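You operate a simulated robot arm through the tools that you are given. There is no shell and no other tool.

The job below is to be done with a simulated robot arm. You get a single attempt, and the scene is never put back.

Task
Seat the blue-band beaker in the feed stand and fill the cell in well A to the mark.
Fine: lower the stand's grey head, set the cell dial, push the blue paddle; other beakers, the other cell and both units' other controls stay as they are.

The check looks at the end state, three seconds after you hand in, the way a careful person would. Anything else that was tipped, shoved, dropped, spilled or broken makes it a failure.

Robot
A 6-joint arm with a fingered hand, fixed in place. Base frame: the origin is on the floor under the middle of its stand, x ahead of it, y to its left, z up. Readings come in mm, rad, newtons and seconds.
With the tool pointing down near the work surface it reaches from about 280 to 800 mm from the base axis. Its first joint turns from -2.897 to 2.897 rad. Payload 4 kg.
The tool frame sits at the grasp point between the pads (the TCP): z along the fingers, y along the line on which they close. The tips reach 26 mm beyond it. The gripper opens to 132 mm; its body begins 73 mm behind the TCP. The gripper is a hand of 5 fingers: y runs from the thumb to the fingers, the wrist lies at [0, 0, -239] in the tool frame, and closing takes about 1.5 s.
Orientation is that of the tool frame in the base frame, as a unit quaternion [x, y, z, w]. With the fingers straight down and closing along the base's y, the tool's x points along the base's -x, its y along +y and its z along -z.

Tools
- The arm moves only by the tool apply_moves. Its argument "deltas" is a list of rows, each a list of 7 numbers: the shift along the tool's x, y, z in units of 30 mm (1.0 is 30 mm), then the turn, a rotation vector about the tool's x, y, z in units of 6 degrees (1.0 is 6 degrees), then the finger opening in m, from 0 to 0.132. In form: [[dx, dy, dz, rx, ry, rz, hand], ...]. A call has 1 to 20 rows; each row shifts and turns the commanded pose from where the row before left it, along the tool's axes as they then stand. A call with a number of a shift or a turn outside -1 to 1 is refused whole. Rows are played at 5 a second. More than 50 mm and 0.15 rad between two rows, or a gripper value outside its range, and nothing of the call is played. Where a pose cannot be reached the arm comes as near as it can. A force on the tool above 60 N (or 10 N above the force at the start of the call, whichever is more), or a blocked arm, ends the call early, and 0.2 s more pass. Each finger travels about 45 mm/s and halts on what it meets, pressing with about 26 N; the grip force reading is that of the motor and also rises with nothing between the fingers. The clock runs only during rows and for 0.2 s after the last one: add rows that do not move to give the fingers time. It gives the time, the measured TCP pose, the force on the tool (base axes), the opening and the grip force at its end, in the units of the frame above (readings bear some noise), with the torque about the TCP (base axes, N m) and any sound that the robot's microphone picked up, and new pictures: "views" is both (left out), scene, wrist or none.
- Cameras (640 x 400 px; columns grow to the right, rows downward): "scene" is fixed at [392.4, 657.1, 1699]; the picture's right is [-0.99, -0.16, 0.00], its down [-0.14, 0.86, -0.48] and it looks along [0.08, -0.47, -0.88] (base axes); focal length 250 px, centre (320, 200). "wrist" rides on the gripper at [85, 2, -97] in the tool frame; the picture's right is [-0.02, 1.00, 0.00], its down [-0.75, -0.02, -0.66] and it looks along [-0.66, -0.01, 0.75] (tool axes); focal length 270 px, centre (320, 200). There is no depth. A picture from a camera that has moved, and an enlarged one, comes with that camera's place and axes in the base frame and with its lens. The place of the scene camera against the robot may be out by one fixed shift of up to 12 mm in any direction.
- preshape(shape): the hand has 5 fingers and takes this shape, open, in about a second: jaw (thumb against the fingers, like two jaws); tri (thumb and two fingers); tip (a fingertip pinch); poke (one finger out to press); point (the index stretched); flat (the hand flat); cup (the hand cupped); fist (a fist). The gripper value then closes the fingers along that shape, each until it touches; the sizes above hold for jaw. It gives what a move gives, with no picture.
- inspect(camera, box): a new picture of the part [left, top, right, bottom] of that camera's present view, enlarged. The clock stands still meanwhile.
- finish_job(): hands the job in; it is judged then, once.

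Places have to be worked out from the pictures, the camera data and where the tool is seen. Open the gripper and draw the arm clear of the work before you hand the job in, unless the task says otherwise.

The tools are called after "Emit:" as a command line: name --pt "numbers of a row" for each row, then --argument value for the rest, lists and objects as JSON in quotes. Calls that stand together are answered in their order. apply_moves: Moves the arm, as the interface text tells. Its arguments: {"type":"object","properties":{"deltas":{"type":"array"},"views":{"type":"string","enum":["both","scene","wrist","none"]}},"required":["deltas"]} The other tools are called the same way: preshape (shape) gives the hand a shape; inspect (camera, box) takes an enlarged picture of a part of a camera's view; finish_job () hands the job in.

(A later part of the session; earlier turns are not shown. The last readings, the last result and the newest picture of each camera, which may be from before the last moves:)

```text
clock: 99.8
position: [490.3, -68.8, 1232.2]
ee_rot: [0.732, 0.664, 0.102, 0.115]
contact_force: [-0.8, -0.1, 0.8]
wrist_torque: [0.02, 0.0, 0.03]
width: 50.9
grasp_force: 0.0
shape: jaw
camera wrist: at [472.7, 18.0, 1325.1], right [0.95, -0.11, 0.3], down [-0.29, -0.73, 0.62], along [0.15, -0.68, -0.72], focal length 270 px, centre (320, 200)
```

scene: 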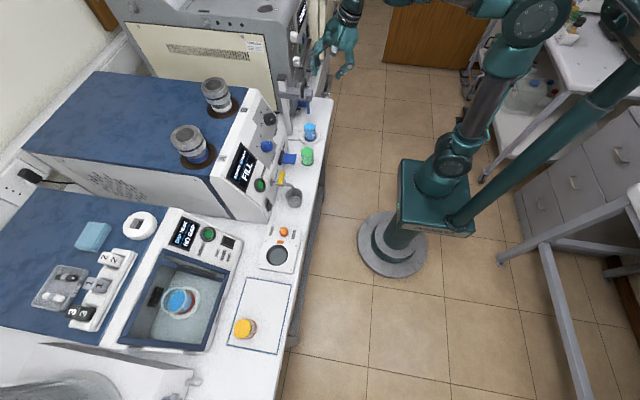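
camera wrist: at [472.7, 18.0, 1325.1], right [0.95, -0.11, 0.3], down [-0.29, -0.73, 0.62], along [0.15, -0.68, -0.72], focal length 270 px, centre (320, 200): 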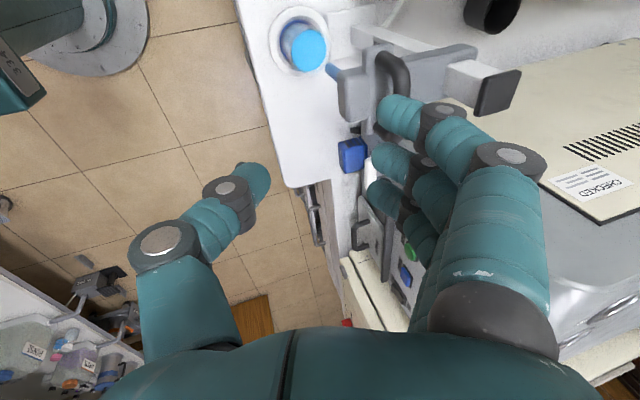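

The jaw now closes in the x–z plane. The safest press is with the closed hand lying over the bar, so I tilt it to about 52°, close the fingers, and move above the handle bar.

Emit:
apply_moves --pt "0 0 0 -0.97 0 0 0.03" --pt "0 0 0 -0.97 0 0 0.02" --pt "0 0 0 -0.97 0 0 0.01" --pt "0 0 0 -0.97 0 0 0.0" --pt "0 0 0 -0.97 0 0 0.0" --pt "0 0 0 -0.97 0 0 0.0" --pt "0 0 0 0 0 0 0.0" --pt "0 0 0 0 0 0 0.0"

Emit:
inspect --camera "scene" --box '[280, 0, 420, 130]'

```text
clock: 101.6
position: [490.4, -68.4, 1232.5]
ee_rot: [0.663, 0.603, 0.298, 0.328]
contact_force: [0.7, 0.9, 0.0]
wrist_torque: [0.01, 0.01, 0.02]
width: 0.1
grasp_force: 26.0
shape: jaw
camera wrist: at [424.4, 23.2, 1293.0], right [0.6, -0.08, 0.79], down [-0.6, -0.7, 0.39], along [0.52, -0.71, -0.47], focal length 270 px, centre (320, 200)
```

scene: 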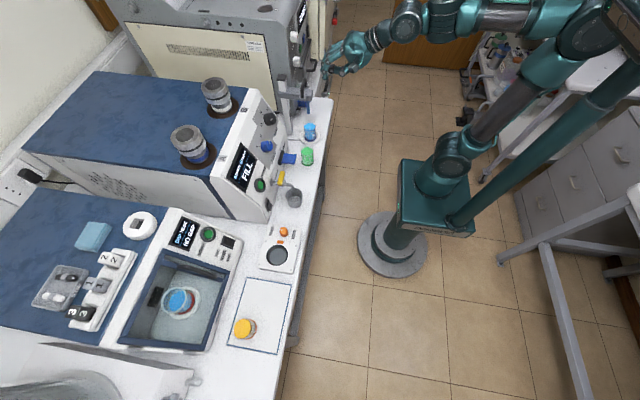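
wrist: 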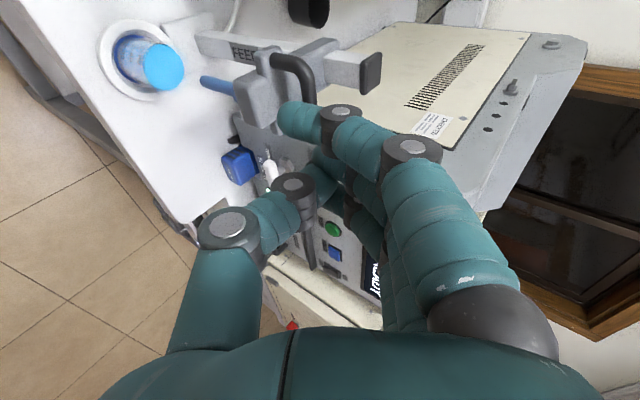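

```text
3.08 times, centred on (350, 65) of scene
camera zoom: at [392.4, 657.1, 1699.0], right [-0.99, -0.16, 0.0], down [-0.14, 0.86, -0.48], along [0.08, -0.47, -0.88], focal length 768 px, centre (228, 615)
```

zoom: 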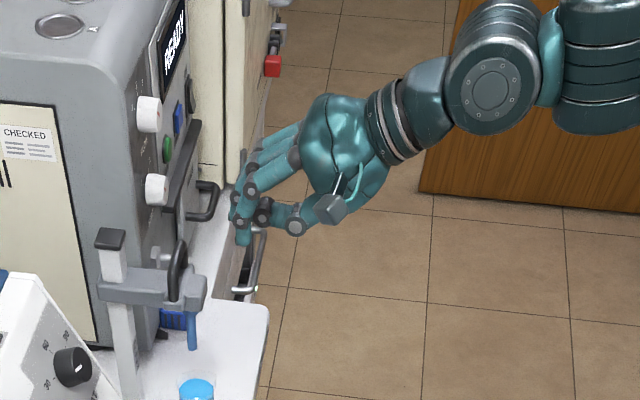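

The closed hand forms a compact hook and the handle is ahead of it. I move above the handle bar at about z ≈ 1240.

Emit:
apply_moves --pt "0.009 0.436 0.483 0 0 0 0.0" --pt "0.009 0.436 0.483 0 0 0 0.0" --pt "0.009 0.436 0.483 0 0 0 0.0" --pt "0.009 0.436 0.483 0 0 0 0.0" --pt "0.009 0.436 0.483 0 0 0 0.0" --pt "0 0 0 0 0 0 0.0"

Emit:
inspect --camera "scene" --box '[260, 20, 380, 150]'

Emit:
inspect --camera "wrist" --box '[100, 20, 480, 280]'

```text
clock: 103.0
position: [587.8, -75.6, 1239.1]
ee_rot: [0.663, 0.603, 0.299, 0.328]
contact_force: [-0.6, 0.2, 0.2]
wrist_torque: [-0.02, -0.01, 0.02]
width: 0.0
grasp_force: 25.5
shape: jaw
camera wrist: at [522.3, 15.0, 1300.8], right [0.6, -0.08, 0.79], down [-0.6, -0.7, 0.39], along [0.52, -0.71, -0.47], focal length 270 px, centre (320, 200)
```

scene: 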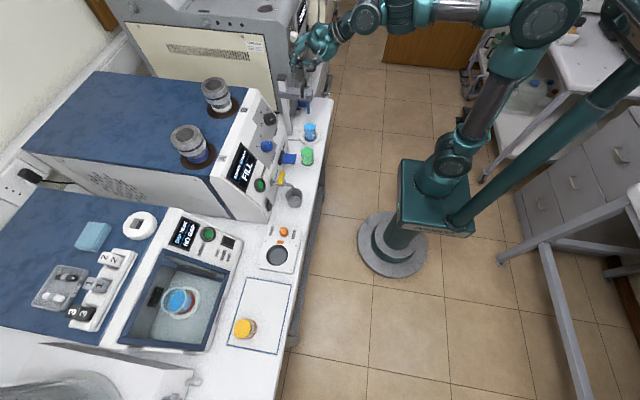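
wrist: 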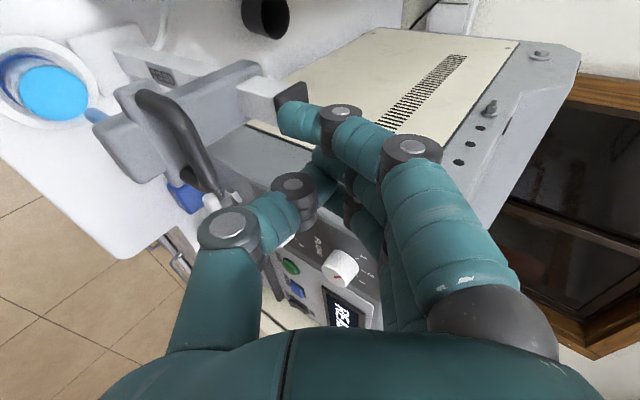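

```text
3.08 times, centred on (320, 85) of scene
camera zoom: at [392.4, 657.1, 1699.0], right [-0.99, -0.16, 0.0], down [-0.14, 0.86, -0.48], along [0.08, -0.47, -0.88], focal length 768 px, centre (320, 554)
```

zoom: 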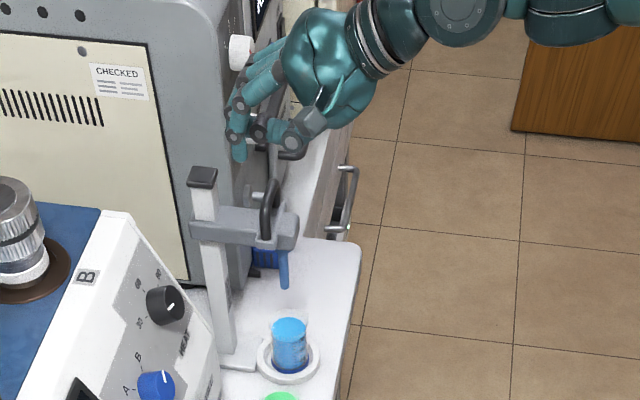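

```text
1.54 times, centred on (290, 150) of wrist
camera zoom: at [522.3, 15.0, 1300.8], right [0.6, -0.08, 0.79], down [-0.6, -0.7, 0.39], along [0.52, -0.71, -0.47], focal length 416 px, centre (366, 277)
```

zoom: 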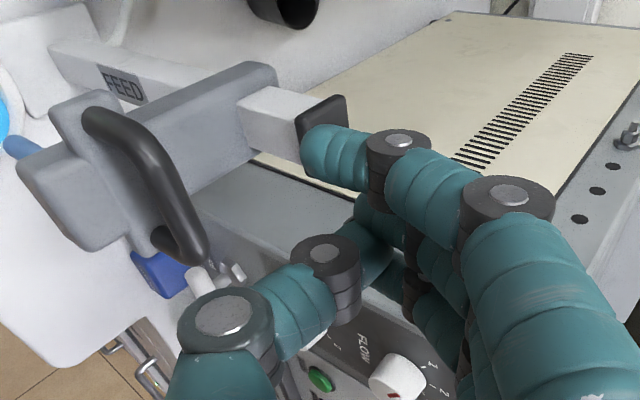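

The bar is right below the thumb, around (577, -73, 1157). I shift 6 mm forward and lower 42 mm to just above contact.

Emit:
apply_moves --pt "0.005 -0.248 0.252 0 0 0 0.0" --pt "0.005 -0.248 0.252 0 0 0 0.0" --pt "0.005 -0.248 0.252 0 0 0 0.0" --pt "0.005 -0.248 0.252 0 0 0 0.0" --pt "0 0 0 0 0 0 0.0" --views "wrist"

Emit:
inspect --camera "scene" --box '[280, 50, 340, 140]'

Emit:
inspect --camera "wrist" --box '[160, 80, 440, 280]'

```text
clock: 104.2
position: [594.8, -76.1, 1197.8]
ee_rot: [0.663, 0.603, 0.297, 0.328]
contact_force: [-0.6, -0.1, 0.8]
wrist_torque: [-0.02, 0.0, 0.02]
width: 0.0
grasp_force: 25.7
shape: jaw
camera wrist: at [528.9, 14.6, 1258.4], right [0.6, -0.08, 0.79], down [-0.6, -0.7, 0.39], along [0.52, -0.71, -0.47], focal length 270 px, centre (320, 200)
```

wrist: 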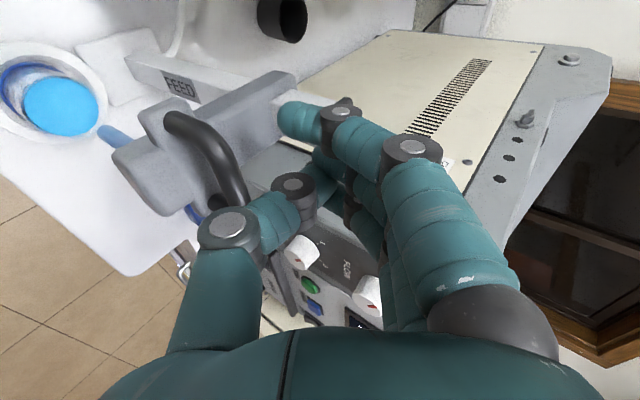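

```text
4.44 times, centred on (310, 95) of scene
camera zoom: at [392.4, 657.1, 1699.0], right [-0.99, -0.16, 0.0], down [-0.14, 0.86, -0.48], along [0.08, -0.47, -0.88], focal length 1110 px, centre (364, 667)
```

zoom: 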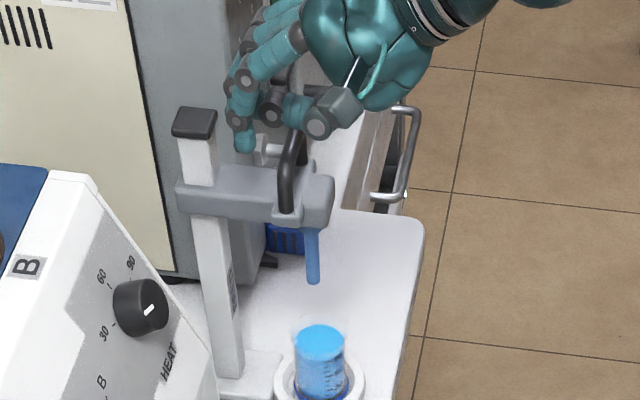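

```text
2.00 times, centred on (300, 180) of wrist
camera zoom: at [528.9, 14.6, 1258.4], right [0.6, -0.08, 0.79], down [-0.6, -0.7, 0.39], along [0.52, -0.71, -0.47], focal length 541 px, centre (360, 240)
```

zoom: 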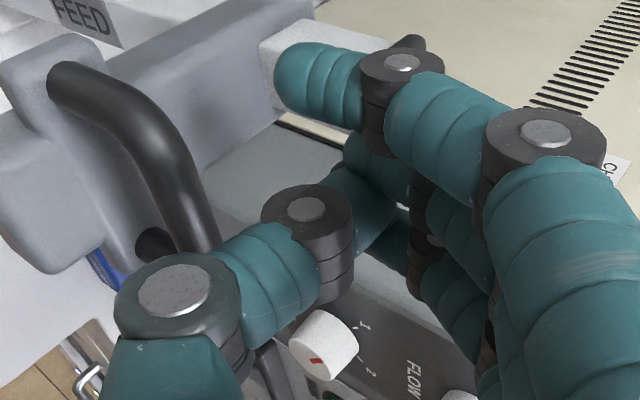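

The bar sits between the thumb knuckle and the index tip. I lower another 12 mm in small steps to make contact.

Emit:
apply_moves --pt "0 -0.08 0.0615 0 0 0 0.0" --pt "0 -0.08 0.0615 0 0 0 0.0" --pt "0 -0.08 0.0615 0 0 0 0.0" --pt "0 -0.08 0.0615 0 0 0 0.0" --pt "0 0 0 0 0 0 0.0" --views "none"

Emit:
inspect --camera "scene" --box '[280, 50, 340, 140]'

Emit:
inspect --camera "wrist" --box '[160, 80, 440, 280]'

```text
clock: 105.4
position: [594.8, -76.9, 1186.0]
ee_rot: [0.663, 0.603, 0.298, 0.329]
contact_force: [0.3, -0.5, 0.1]
wrist_torque: [-0.02, -0.02, 0.02]
width: 0.0
grasp_force: 25.9
shape: jaw
```

```text
4.44 times, centred on (310, 95) of scene
camera zoom: at [392.4, 657.1, 1699.0], right [-0.99, -0.16, 0.0], down [-0.14, 0.86, -0.48], along [0.08, -0.47, -0.88], focal length 1110 px, centre (364, 667)
```

zoom: 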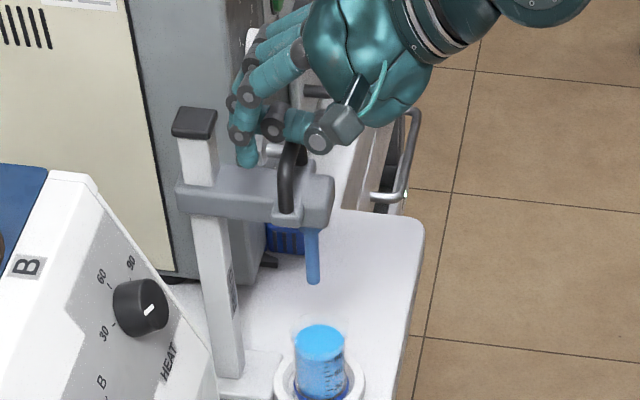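

```text
2.00 times, centred on (300, 180) of wrist
camera zoom: at [528.4, 14.4, 1246.4], right [0.6, -0.08, 0.79], down [-0.6, -0.7, 0.39], along [0.52, -0.71, -0.47], focal length 541 px, centre (360, 240)
```

zoom: 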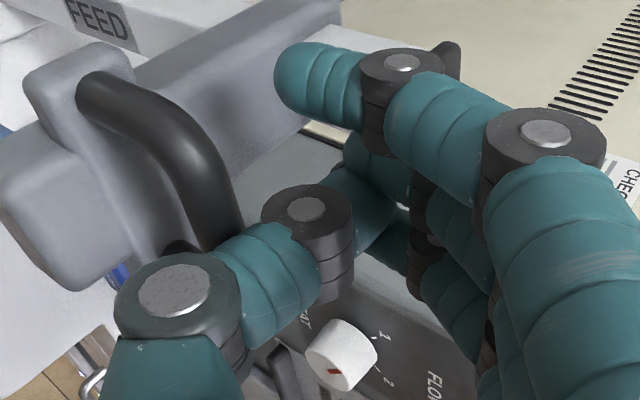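

No contact yet. I lower 10 mm more.

Emit:
apply_moves --pt "0 -0.066 0.0505 0 0 0 0.0" --pt "0 -0.066 0.0505 0 0 0 0.0" --pt "0 -0.066 0.0505 0 0 0 0.0" --pt "0 -0.066 0.0505 0 0 0 0.0" --pt "0 0 0 0 0 0 0.0" --views "none"

Emit:
inspect --camera "scene" --box '[280, 50, 340, 140]'

Emit:
inspect --camera "wrist" --box '[160, 80, 440, 280]'

```text
clock: 106.6
position: [593.6, -77.4, 1175.1]
ee_rot: [0.664, 0.602, 0.298, 0.329]
contact_force: [-0.3, -0.1, -0.3]
wrist_torque: [-0.03, -0.01, -0.01]
width: 0.1
grasp_force: 26.4
shape: jaw
```

```text
4.44 times, centred on (310, 95) of scene
camera zoom: at [392.4, 657.1, 1699.0], right [-0.99, -0.16, 0.0], down [-0.14, 0.86, -0.48], along [0.08, -0.47, -0.88], focal length 1110 px, centre (364, 667)
```

zoom: 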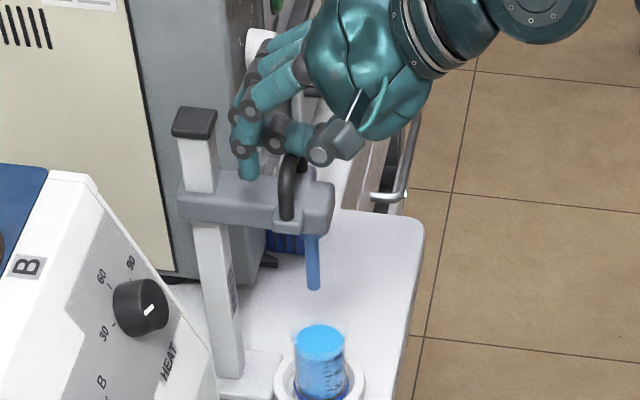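

```text
2.00 times, centred on (300, 180) of wrist
camera zoom: at [527.9, 14.5, 1236.1], right [0.6, -0.08, 0.79], down [-0.6, -0.7, 0.39], along [0.52, -0.71, -0.47], focal length 541 px, centre (360, 240)
```

zoom: 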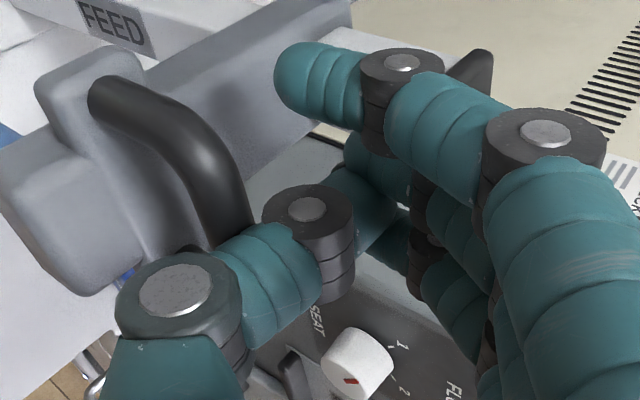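

The head has started down (the tube tip has moved about 6 mm) with almost no force. I continue pushing straight down 36 mm.

Emit:
apply_moves --pt "0 -0.159 0.1215 0 0 0 0.0" --pt "0 -0.159 0.1215 0 0 0 0.0" --pt "0 -0.159 0.1215 0 0 0 0.0" --pt "0 -0.159 0.1215 0 0 0 0.0" --pt "0 -0.159 0.1215 0 0 0 0.0" --pt "0 -0.159 0.1215 0 0 0 0.0" --pt "0 0 0 0 0 0 0.0" --views "none"

Emit:
inspect --camera "scene" --box '[280, 50, 340, 160]'

Emit:
inspect --camera "wrist" --box '[100, 40, 480, 280]'

```text
clock: 108.2
position: [592.1, -75.8, 1138.4]
ee_rot: [0.664, 0.603, 0.297, 0.328]
contact_force: [0.5, -0.7, -0.1]
wrist_torque: [0.03, 0.0, -0.01]
width: 0.2
grasp_force: 25.9
shape: jaw
```

```text
3.64 times, centred on (310, 105) of scene
camera zoom: at [392.4, 657.1, 1699.0], right [-0.99, -0.16, 0.0], down [-0.14, 0.86, -0.48], along [0.08, -0.47, -0.88], focal length 908 px, centre (356, 546)
```

zoom: 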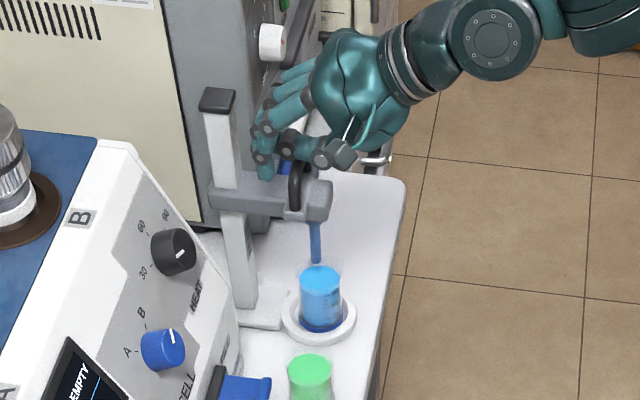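

```text
1.67 times, centred on (290, 160) of wrist
camera zoom: at [527.0, 15.0, 1200.1], right [0.6, -0.08, 0.79], down [-0.6, -0.7, 0.39], along [0.52, -0.71, -0.47], focal length 450 px, centre (370, 267)
```

zoom: 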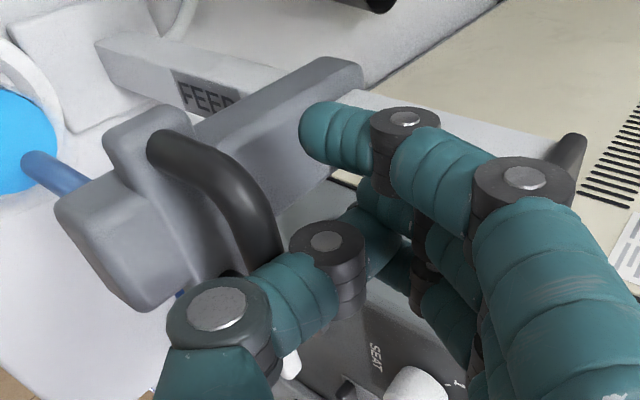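

The head is travelling down with the hand and the tube tip nears the beaker. I check that the tube will enter the beaker opening.

Emit:
inspect --camera "wrist" --box '[20, 50, 200, 190]'

Emit:
inspect --camera "scene" --box '[290, 95, 330, 145]'

```text
2.86 times, centred on (110, 120) of wrist
camera zoom: at [527.0, 15.0, 1200.1], right [0.6, -0.08, 0.79], down [-0.6, -0.7, 0.39], along [0.52, -0.71, -0.47], focal length 772 px, centre (920, 429)
```

zoom: 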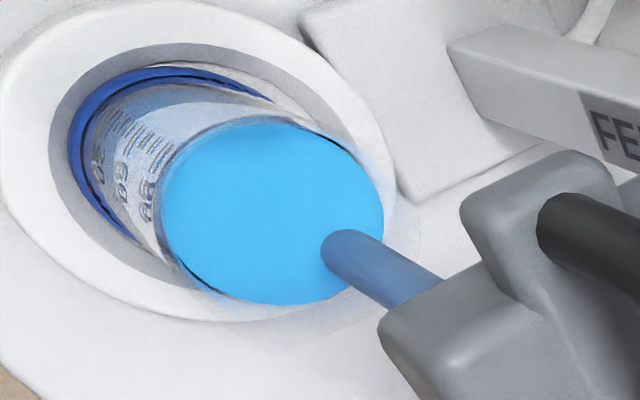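

```text
8.00 times, centred on (310, 120) of scene
camera zoom: at [392.4, 657.1, 1699.0], right [-0.99, -0.16, 0.0], down [-0.14, 0.86, -0.48], along [0.08, -0.47, -0.88], focal length 1997 px, centre (400, 840)
```

zoom: 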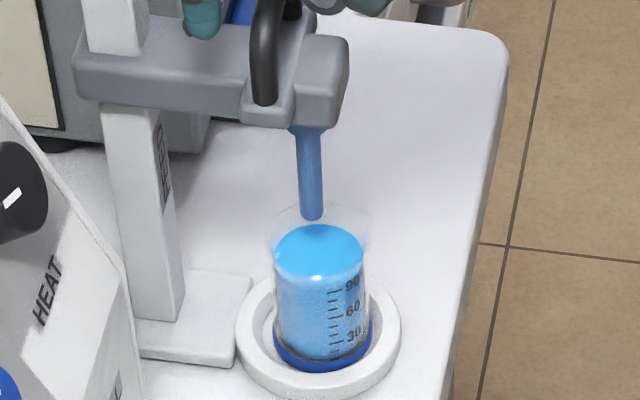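

The tube lines up well inside the rim. I keep pushing down, 36 mm more.

Emit:
apply_moves --pt "0 -0.159 0.1215 0 0 0 0.0" --pt "0 -0.159 0.1215 0 0 0 0.0" --pt "0 -0.159 0.1215 0 0 0 0.0" --pt "0 -0.159 0.1215 0 0 0 0.0" --pt "0 -0.159 0.1215 0 0 0 0.0" --pt "0 -0.159 0.1215 0 0 0 0.0" --pt "0 0 0 0 0 0 0.0" --views "none"

Emit:
inspect --camera "scene" --box '[280, 60, 340, 160]'

Emit:
inspect --camera "wrist" --box '[100, 40, 480, 280]'

```text
clock: 109.8
position: [593.4, -75.8, 1105.2]
ee_rot: [0.664, 0.603, 0.297, 0.328]
contact_force: [0.9, -0.2, 0.4]
wrist_torque: [0.0, 0.04, 0.03]
width: 0.0
grasp_force: 26.6
shape: jaw
```

```text
4.00 times, centred on (310, 110) of scene
camera zoom: at [392.4, 657.1, 1699.0], right [-0.99, -0.16, 0.0], down [-0.14, 0.86, -0.48], along [0.08, -0.47, -0.88], focal length 999 px, centre (360, 560)
```

zoom: 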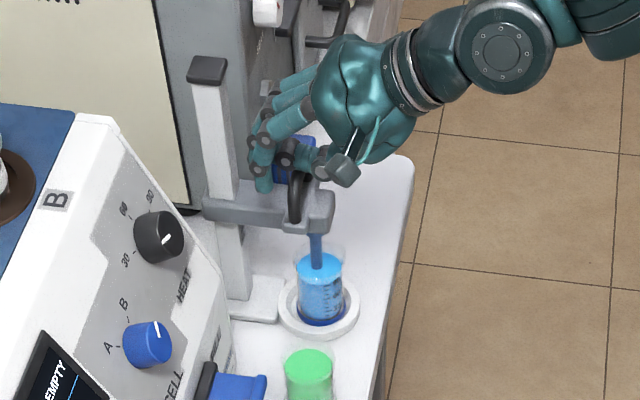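

```text
1.67 times, centred on (290, 160) of wrist
camera zoom: at [527.2, 15.6, 1164.2], right [0.6, -0.08, 0.79], down [-0.6, -0.7, 0.39], along [0.52, -0.71, -0.47], focal length 450 px, centre (370, 267)
```

zoom: 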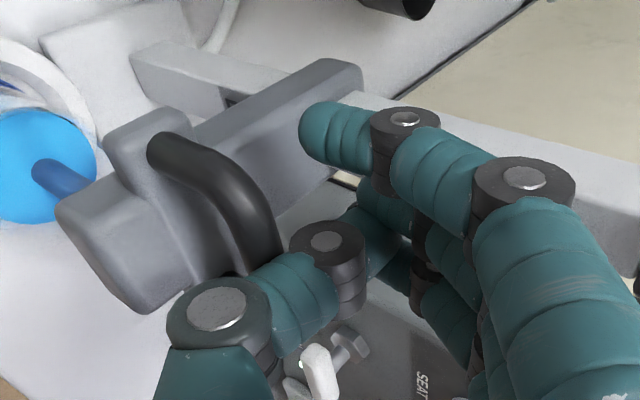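

The tube is in the liquid and the force is still near zero. I go on another 24 mm and watch for the end stop.

Emit:
apply_moves --pt "0 -0.133 0.101 0 0 0 0.0" --pt "0 -0.133 0.101 0 0 0 0.0" --pt "0 -0.133 0.101 0 0 0 0.0" --pt "0 -0.133 0.101 0 0 0 0.0" --pt "0 -0.133 0.101 0 0 0 0.0" --pt "0 0 0 0 0 0 0.0" --views "none"

Emit:
inspect --camera "scene" --box '[280, 60, 340, 160]'

Emit:
inspect --camera "wrist" --box '[100, 40, 480, 280]'

```text
clock: 111.2
position: [592.5, -75.3, 1077.1]
ee_rot: [0.664, 0.603, 0.297, 0.328]
contact_force: [-0.5, 0.2, -0.5]
wrist_torque: [-0.01, 0.03, 0.02]
width: 0.1
grasp_force: 26.2
shape: jaw
```

```text
4.00 times, centred on (310, 110) of scene
camera zoom: at [392.4, 657.1, 1699.0], right [-0.99, -0.16, 0.0], down [-0.14, 0.86, -0.48], along [0.08, -0.47, -0.88], focal length 999 px, centre (360, 560)
```

zoom: 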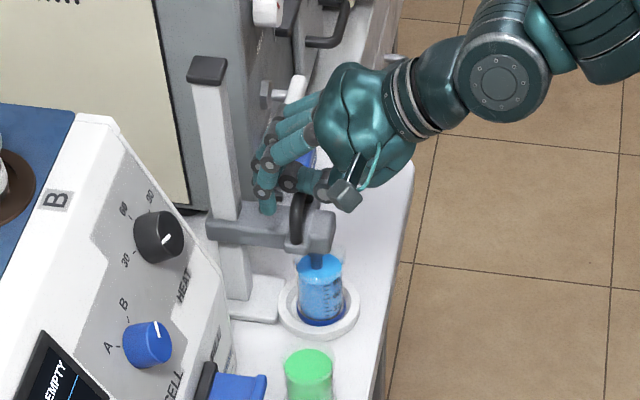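

```text
1.67 times, centred on (290, 160) of wrist
camera zoom: at [526.1, 15.0, 1139.3], right [0.6, -0.08, 0.79], down [-0.6, -0.7, 0.39], along [0.52, -0.71, -0.47], focal length 450 px, centre (370, 267)
```

zoom: 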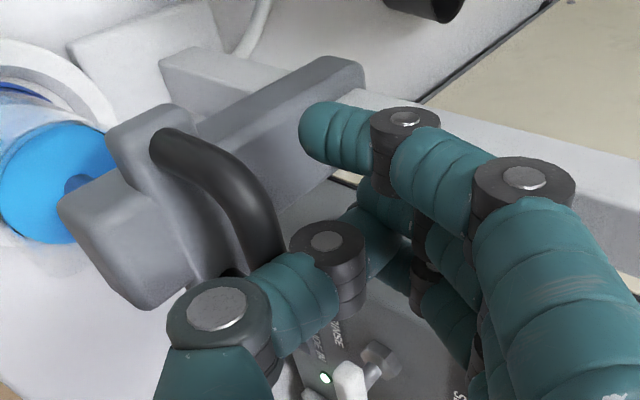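

Still no stop. I continue in smaller portions: 12 mm more.

Emit:
apply_moves --pt "0 -0.106 0.081 0 0 0 0.0" --pt "0 -0.106 0.081 0 0 0 0.0" --pt "0 -0.106 0.081 0 0 0 0.0" --pt "0 0 0 0 0 0 0.0" --views "none"

Emit:
inspect --camera "scene" --box '[285, 90, 335, 155]'

Emit:
inspect --camera "wrist" --box '[60, 40, 440, 280]'

```text
clock: 112.2
position: [592.4, -75.5, 1067.3]
ee_rot: [0.664, 0.603, 0.298, 0.328]
contact_force: [-0.5, -0.9, 2.3]
wrist_torque: [0.0, 0.09, -0.01]
width: 0.0
grasp_force: 26.4
shape: jaw
```

```text
6.15 times, centred on (310, 122) of scene
camera zoom: at [392.4, 657.1, 1699.0], right [-0.99, -0.16, 0.0], down [-0.14, 0.86, -0.48], along [0.08, -0.47, -0.88], focal length 1536 px, centre (382, 677)
```

zoom: 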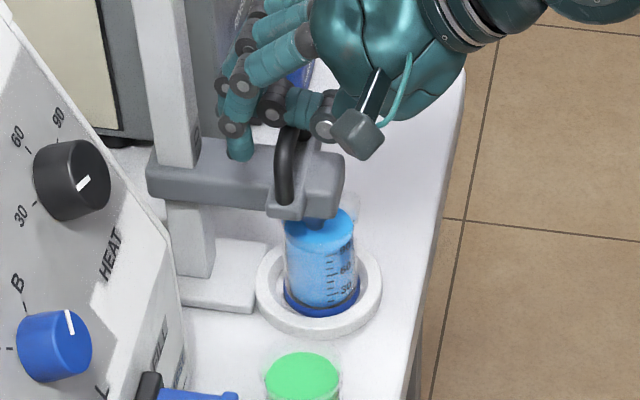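

```text
1.67 times, centred on (250, 160) of wrist
camera zoom: at [526.6, 15.1, 1127.8], right [0.6, -0.08, 0.79], down [-0.6, -0.7, 0.39], along [0.52, -0.71, -0.47], focal length 450 px, centre (437, 267)
```

zoom: 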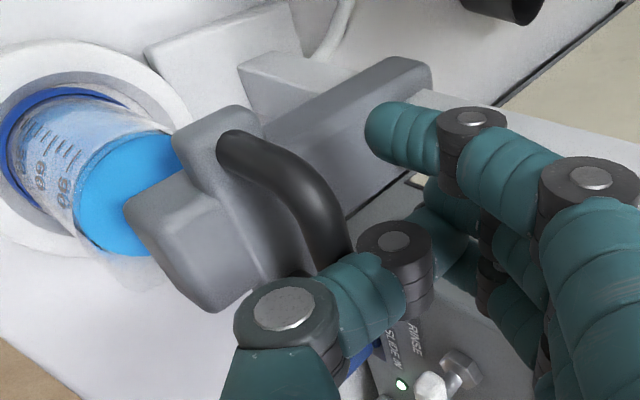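

A small upward force (2.3 N) has appeared, so the stop may be near. I add 5 mm.

Emit:
apply_moves --pt "0 -0.066 0.05 0 0 0 0.0" --pt "0 -0.066 0.05 0 0 0 0.0" --pt "0 0 0 0 0 0 0.0" --views "none"

Emit:
inspect --camera "scene" --box '[285, 90, 335, 155]'

```text
clock: 113.0
position: [592.1, -74.5, 1062.2]
ee_rot: [0.663, 0.602, 0.3, 0.33]
contact_force: [-14.2, 2.6, 31.1]
wrist_torque: [0.06, 0.82, -0.03]
width: 0.0
grasp_force: 25.4
shape: jaw
```

```text
6.15 times, centred on (310, 122) of scene
camera zoom: at [392.4, 657.1, 1699.0], right [-0.99, -0.16, 0.0], down [-0.14, 0.86, -0.48], along [0.08, -0.47, -0.88], focal length 1536 px, centre (382, 677)
```

zoom: 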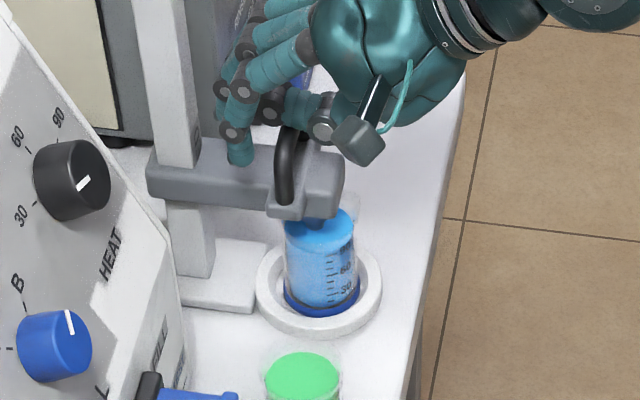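

31 N upward with no further movement of the head: it is at its end stop. I lift the hand off and check that the head stays down.

Emit:
apply_moves --pt "0 0.132 -0.101 0 0 0 0.0" --pt "0 0.264 -0.202 0 0 0 0.0" --pt "0 0.423 -0.323 0 0 0 0.0" --pt "0 0.423 -0.323 0 0 0 0.0" --pt "0 0.423 -0.323 0 0 0 0.0" --pt "0 0.423 -0.323 0 0 0 0.0" --pt "0 0.423 -0.323 0 0 0 0.0" --pt "0 0.423 -0.323 0 0 0 0.0" --pt "0 0 0 0 0 0 0.0"

Emit:
inspect --camera "scene" --box '[285, 90, 335, 155]'

Emit:
inspect --camera "scene" --box '[220, 130, 300, 210]'

```text
clock: 115.0
position: [592.7, -75.2, 1172.1]
ee_rot: [0.663, 0.603, 0.297, 0.328]
contact_force: [0.1, -0.9, 1.0]
wrist_torque: [0.0, 0.02, -0.05]
width: 0.2
grasp_force: 26.2
shape: jaw
camera wrist: at [527.1, 15.6, 1232.9], right [0.6, -0.08, 0.79], down [-0.6, -0.7, 0.39], along [0.52, -0.71, -0.47], focal length 270 px, centre (320, 200)
```

scene: 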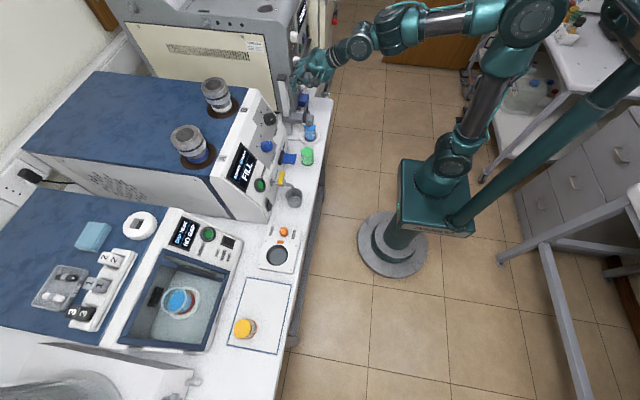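
wrist: 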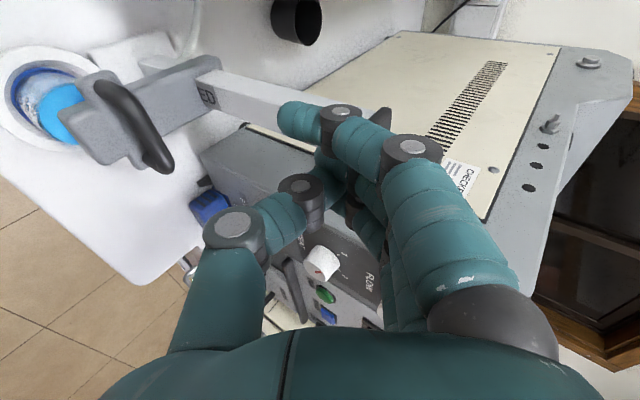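

```text
6.15 times, centred on (310, 122) of scene
camera zoom: at [392.4, 657.1, 1699.0], right [-0.99, -0.16, 0.0], down [-0.14, 0.86, -0.48], along [0.08, -0.47, -0.88], focal length 1536 px, centre (382, 677)
```

zoom: 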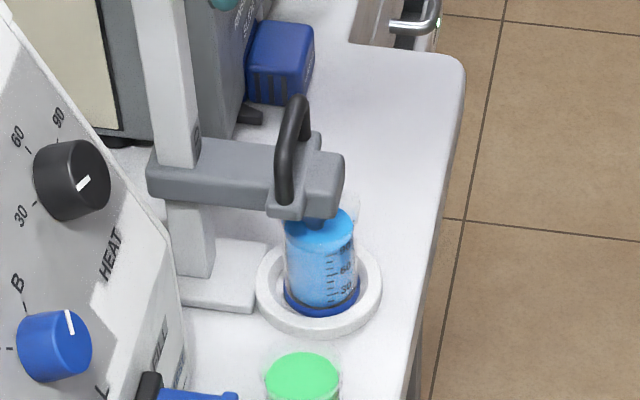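

```text
5.00 times, centred on (260, 170) of scene
camera zoom: at [392.4, 657.1, 1699.0], right [-0.99, -0.16, 0.0], down [-0.14, 0.86, -0.48], along [0.08, -0.47, -0.88], focal length 1248 px, centre (620, 350)
```

zoom: 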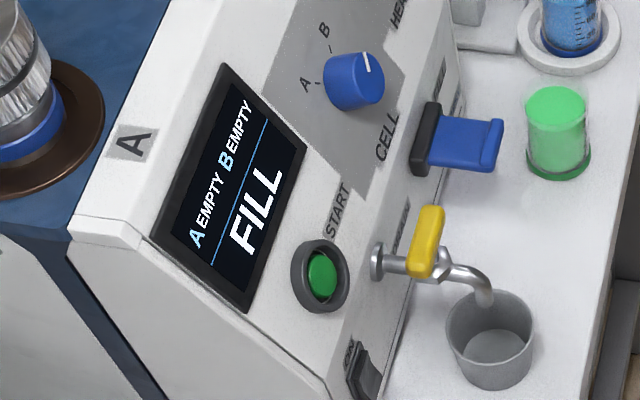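

The head stays down with the tube in the beaker. I back away from the stand and turn the wrist so the camera is on top again, ready to look at the cell dial.

Emit:
apply_moves --pt "0 -0.314 -0.686 0 0 0 0.0" --pt "0 -0.314 -0.686 0 0 0 0.0" --pt "0 -0.314 -0.686 0 0 0 0.0" --pt "0 -0.314 -0.686 0 0 0 0.0" --pt "0 -0.314 -0.686 0 0 0 0.02" --pt "0 0 0 0 0 1 0.04" --pt "0 0 0 0 0 1 0.06" --pt "0 0 0 0 0 1 0.06" --pt "0 0 0 0 0 1 0.06" --pt "0 0 0 0 0 1 0.06" --pt "0 0 0 0 0 1 0.06" --pt "0 0 0 0 0 1 0.06" --pt "0 0 0 0 0 1 0.06" --pt "0 0 0 0 0 1 0.06" --pt "0 0 0 0 0 1 0.06" --pt "0 0 0 0 0 1 0.06" --pt "0 0 0 0 0 1 0.06" --pt "0 0 0 0 0 1 0.06" --pt "0 0 0 0 0 1 0.06" --pt "0 0 0 0 0 0.9 0.06"

```text
clock: 119.2
position: [482.3, -65.6, 1197.0]
ee_rot: [0.896, -0.039, 0.443, 0.023]
contact_force: [0.1, 0.3, -0.1]
wrist_torque: [-0.01, 0.03, 0.0]
width: 59.6
grasp_force: 0.1
shape: jaw
camera wrist: at [458.9, -64.6, 1324.2], right [-0.1, -0.99, -0.01], down [-0.97, 0.1, -0.2], along [0.2, -0.01, -0.98], focal length 270 px, centre (320, 200)
```

scene: 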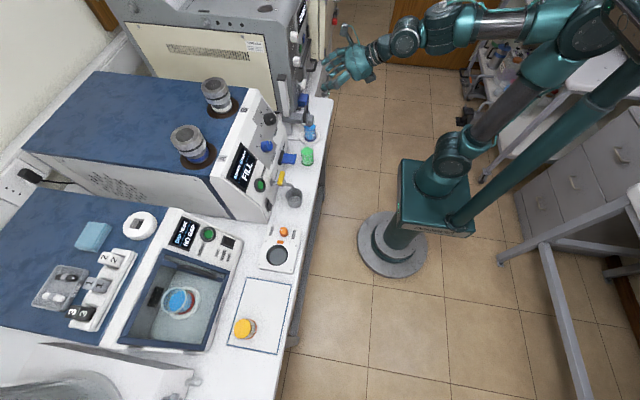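
wrist: 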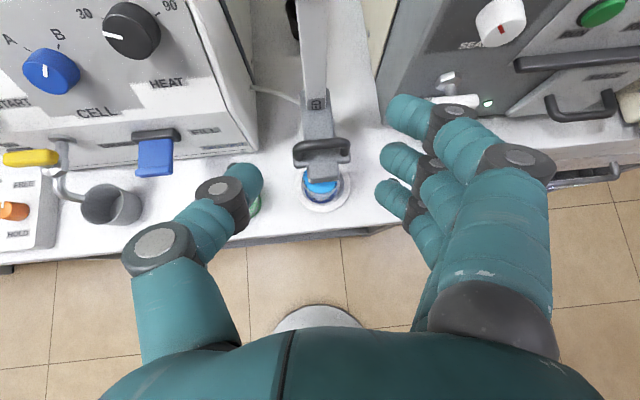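

I swing 21° to the left so that the filling unit's panel is straight ahead.

Emit:
apply_moves --pt "-0.014 -0.85 -0.018 0.397 0 -0.304 0.06" --pt "-0.014 -0.85 -0.018 0.397 0 -0.304 0.06" --pt "-0.014 -0.85 -0.018 0.397 0 -0.304 0.06" --pt "-0.014 -0.85 -0.018 0.397 0 -0.304 0.06" --pt "-0.014 -0.85 -0.018 0.397 0 -0.304 0.06" --pt "-0.014 -0.85 -0.018 0.397 0 -0.304 0.06" --pt "-0.014 -0.85 -0.018 0.397 0 -0.304 0.06" --pt "0 0 0 0 0 0 0.06"

Emit:
inspect --camera "wrist" --box '[180, 0, 460, 200]'

```text
clock: 121.0
position: [466.4, 111.5, 1197.2]
ee_rot: [0.888, 0.125, 0.438, -0.057]
contact_force: [0.0, 0.0, -0.7]
wrist_torque: [-0.03, -0.03, -0.01]
width: 59.2
grasp_force: 0.0
shape: jaw
camera wrist: at [444.0, 103.4, 1323.4], right [0.26, -0.97, -0.01], down [-0.95, -0.25, -0.2], along [0.19, 0.06, -0.98], focal length 270 px, centre (320, 200)
```

scene: 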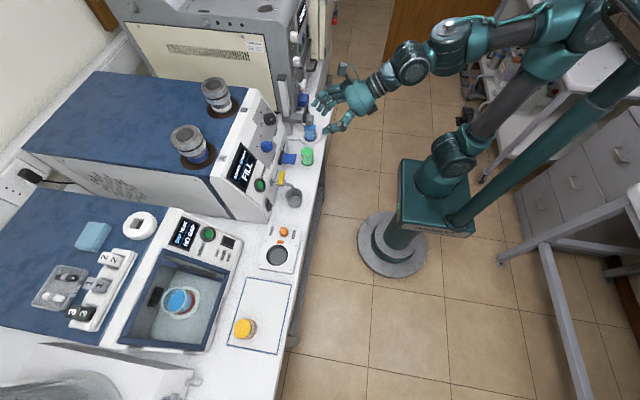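
wrist: 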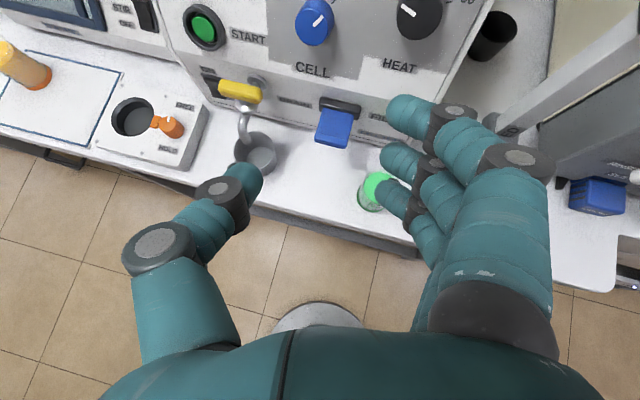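

```text
2.00 times, centred on (320, 100) of wrist
camera zoom: at [444.0, 103.4, 1323.4], right [0.26, -0.97, -0.01], down [-0.95, -0.25, -0.2], along [0.19, 0.06, -0.98], focal length 541 px, centre (320, 400)
```

zoom: 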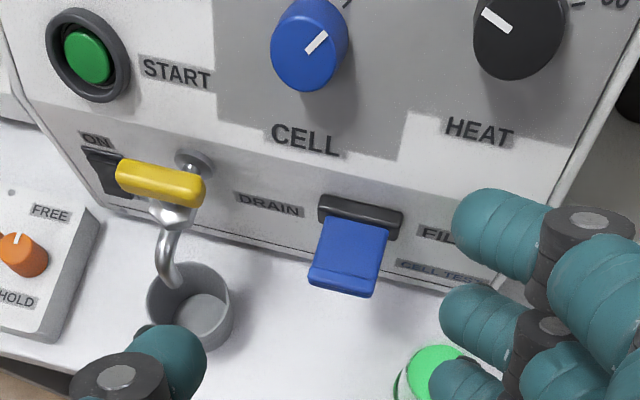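

The CELL pointer points up-right, toward B. I tilt up 12° to see the whole dial with its A and B marks and the panel.

Emit:
apply_moves --pt "0 0 0 0 1 0 0.06" --pt "0 0 0 0 1 0 0.06" --pt "0 0 0 0 0.5 0 0.06" --pt "0 0 0 0 0 0 0.06" --views "wrist"

Emit:
inspect --camera "wrist" --box '[160, 0, 480, 200]'

Emit:
inspect --camera "wrist" --box '[260, 50, 360, 130]'

```text
clock: 122.0
position: [467.9, 112.8, 1196.0]
ee_rot: [0.823, 0.116, 0.551, -0.074]
contact_force: [0.3, 0.3, 0.0]
wrist_torque: [-0.03, 0.01, 0.01]
width: 59.2
grasp_force: 0.0
shape: jaw
camera wrist: at [413.4, 94.7, 1312.1], right [0.26, -0.96, -0.01], down [-0.87, -0.23, -0.44], along [0.42, 0.13, -0.9], focal length 270 px, centre (320, 200)
```

wrist: 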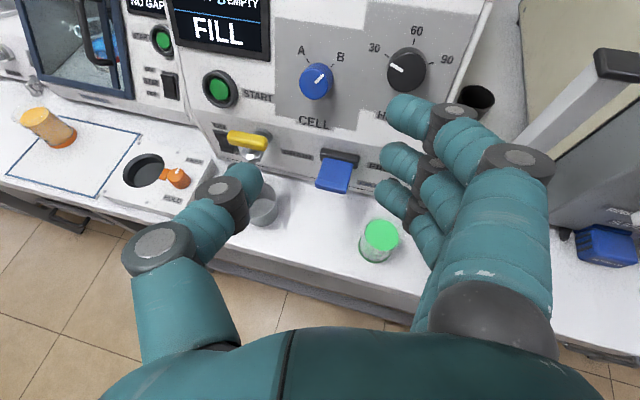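

```text
2.00 times, centred on (320, 100) of wrist
camera zoom: at [413.4, 94.7, 1312.1], right [0.26, -0.96, -0.01], down [-0.87, -0.23, -0.44], along [0.42, 0.13, -0.9], focal length 541 px, centre (320, 400)
```

zoom: 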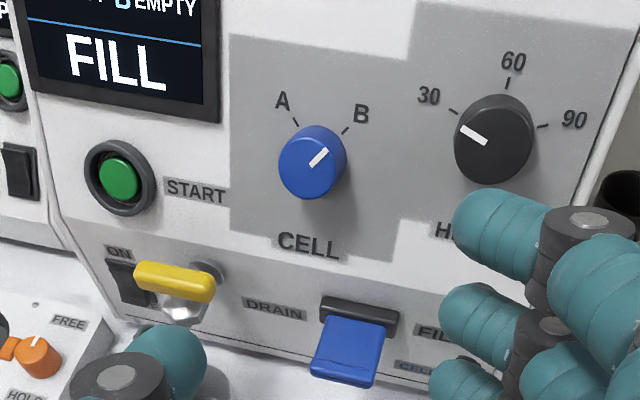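

```text
5.00 times, centred on (310, 90) of wrist
camera zoom: at [413.4, 94.7, 1312.1], right [0.26, -0.96, -0.01], down [-0.87, -0.23, -0.44], along [0.42, 0.13, -0.9], focal length 1351 px, centre (370, 750)
```

zoom: 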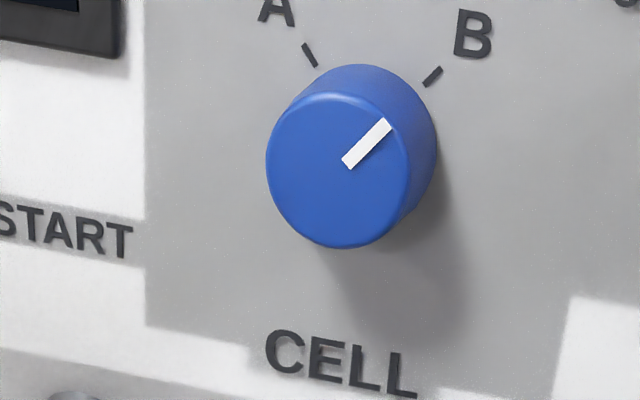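

The dial is clear: the pointer is at B and A lies about 80–90° counter-clockwise. The panel slopes about 60°, and the knob face is near (645, 166.5, 1106). I check the "tip" shape for gripping the knob.

Emit:
preshape --shape "tip"

Emit:
apply_moves --pt "0 0 0 0 0 0 0.05" --pt "0 0 0 0 0 0 0.05" --pt "0 0 0 0 0 0 0.05" --pt "0 0 0 0 0 0 0.05" --pt "0 0 0 0 0 0 0.05" --pt "0 0 0 0 0 0 0.05" --pt "0 0 0 0 0 0 0.05" --pt "0 0 0 0 0 0 0.05" --views "wrist"

Emit:
inspect --camera "scene" --box '[270, 40, 400, 150]'

```text
clock: 122.9
position: [466.0, 112.0, 1196.7]
ee_rot: [0.824, 0.117, 0.55, -0.073]
contact_force: [-1.3, 0.3, -0.2]
wrist_torque: [-0.02, -0.01, 0.03]
width: 132.0
grasp_force: 0.1
shape: tip
```

```text
clock: 124.7
position: [466.7, 110.7, 1196.7]
ee_rot: [0.824, 0.117, 0.55, -0.074]
contact_force: [0.2, -0.5, -0.6]
wrist_torque: [0.02, 0.03, -0.03]
width: 51.1
grasp_force: 0.1
shape: tip
camera wrist: at [413.5, 94.7, 1312.2], right [0.26, -0.96, -0.01], down [-0.87, -0.23, -0.44], along [0.42, 0.13, -0.9], focal length 270 px, centre (320, 200)
```

wrist: 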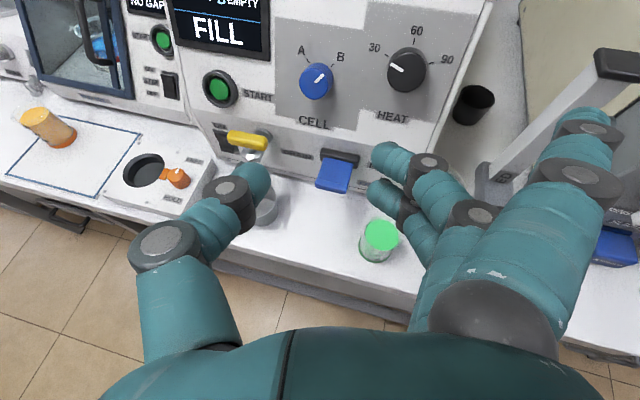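

```text
3.64 times, centred on (335, 95) of scene
camera zoom: at [392.4, 657.1, 1699.0], right [-0.99, -0.16, 0.0], down [-0.14, 0.86, -0.48], along [0.08, -0.47, -0.88], focal length 908 px, centre (266, 582)
```

zoom: 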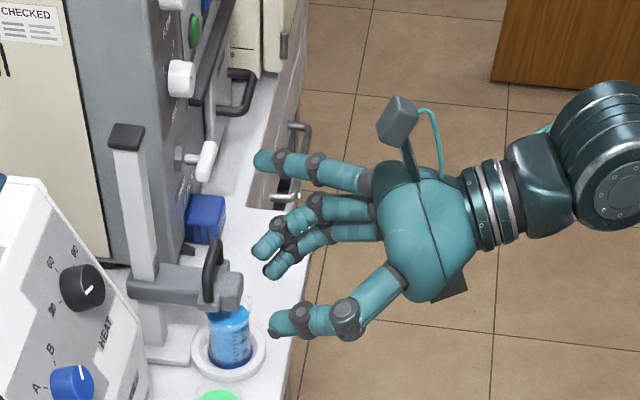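

Tip leaves the index straight, so I will use the jaw shape for the knob. I first align the tool axis with the panel normal: yaw to 0 and tilt to 60°.

Emit:
preshape --shape "jaw"

Emit:
apply_moves --pt "0 0 0 -0.483 -0.253 0.2 0.06" --pt "0 0 0 -0.483 -0.253 0.2 0.06" --pt "0 0 0 -0.483 -0.253 0.2 0.06" --pt "0 0 0 -0.483 -0.253 0.2 0.06" --pt "0 0 0 -0.483 -0.253 0.2 0.06" --pt "0 0 0 0 0 0 0.06" --pt "0 0 0 0 0 0 0.06" --views "none"

```text
clock: 125.6
position: [467.0, 112.5, 1196.3]
ee_rot: [0.824, 0.117, 0.55, -0.073]
contact_force: [-0.2, -0.4, -0.8]
wrist_torque: [0.02, 0.01, -0.03]
width: 132.0
grasp_force: 0.0
shape: jaw
```

```text
clock: 127.2
position: [465.6, 111.9, 1195.9]
ee_rot: [0.865, 0.008, 0.501, 0.01]
contact_force: [-0.5, -0.2, -0.7]
wrist_torque: [-0.02, -0.01, 0.0]
width: 61.0
grasp_force: 0.0
shape: jaw
```

The orientation is right: tilt 60.2° and yaw about 0. I move to a pre-grasp point about 60 mm off the knob face along the panel normal.

Emit:
apply_moves --pt "0.071 -0.308 0.776 0 0 0 0.06" --pt "0.071 -0.308 0.776 0 0 0 0.06" --pt "0.071 -0.308 0.776 0 0 0 0.06" --pt "0.071 -0.308 0.776 0 0 0 0.06" --pt "0.071 -0.308 0.776 0 0 0 0.06" --pt "0.071 -0.308 0.776 0 0 0 0.06" --pt "0 0 0 0 0 0 0.06"

Emit:
inspect --camera "wrist" --box '[200, 20, 440, 240]'

Emit:
inspect --camera "scene" --box '[220, 80, 340, 210]'

```text
clock: 128.8
position: [595.3, 166.1, 1136.0]
ee_rot: [0.866, 0.007, 0.5, 0.011]
contact_force: [-0.8, -0.7, 0.1]
wrist_torque: [-0.03, 0.01, -0.03]
width: 61.0
grasp_force: 0.1
shape: jaw
camera wrist: at [555.4, 165.2, 1258.7], right [-0.01, -1.0, 0.01], down [-0.95, 0.0, -0.32], along [0.32, -0.01, -0.95], focal length 270 px, centre (320, 200)
```

scene: 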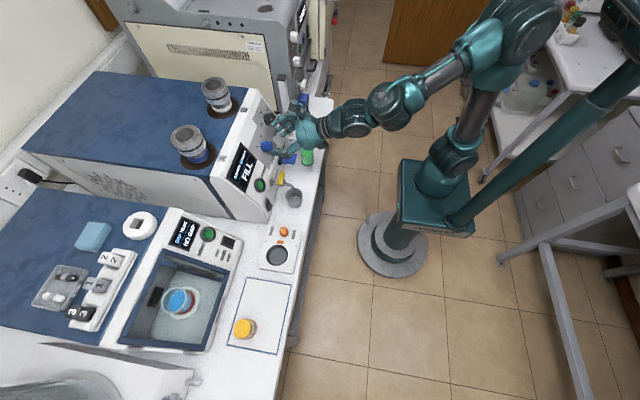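
wrist: 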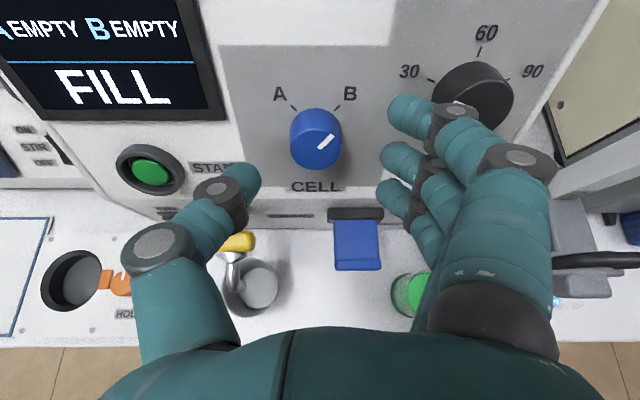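

```text
1.82 times, centred on (320, 130) of wrist
camera zoom: at [555.4, 165.2, 1258.7], right [-0.01, -1.0, 0.01], down [-0.95, 0.0, -0.32], along [0.32, -0.01, -0.95], focal length 491 px, centre (320, 327)
```

zoom: 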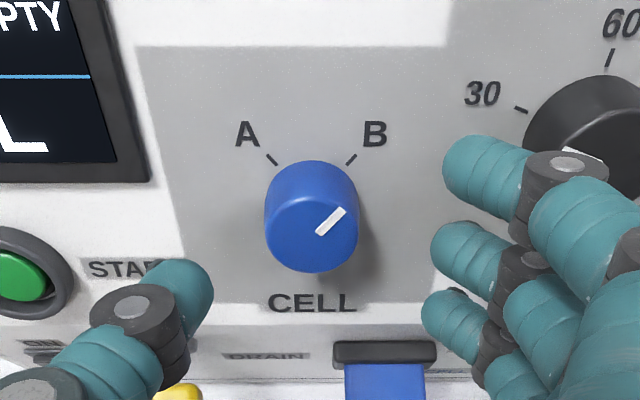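

```text
3.08 times, centred on (280, 145) of scene
camera zoom: at [392.4, 657.1, 1699.0], right [-0.99, -0.16, 0.0], down [-0.14, 0.86, -0.48], along [0.08, -0.47, -0.88], focal length 768 px, centre (443, 369)
```

zoom: 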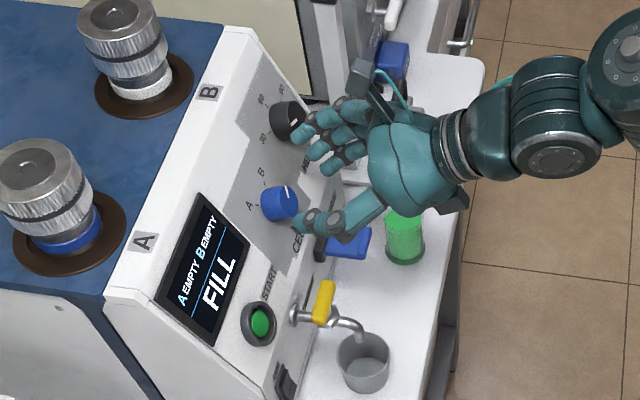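

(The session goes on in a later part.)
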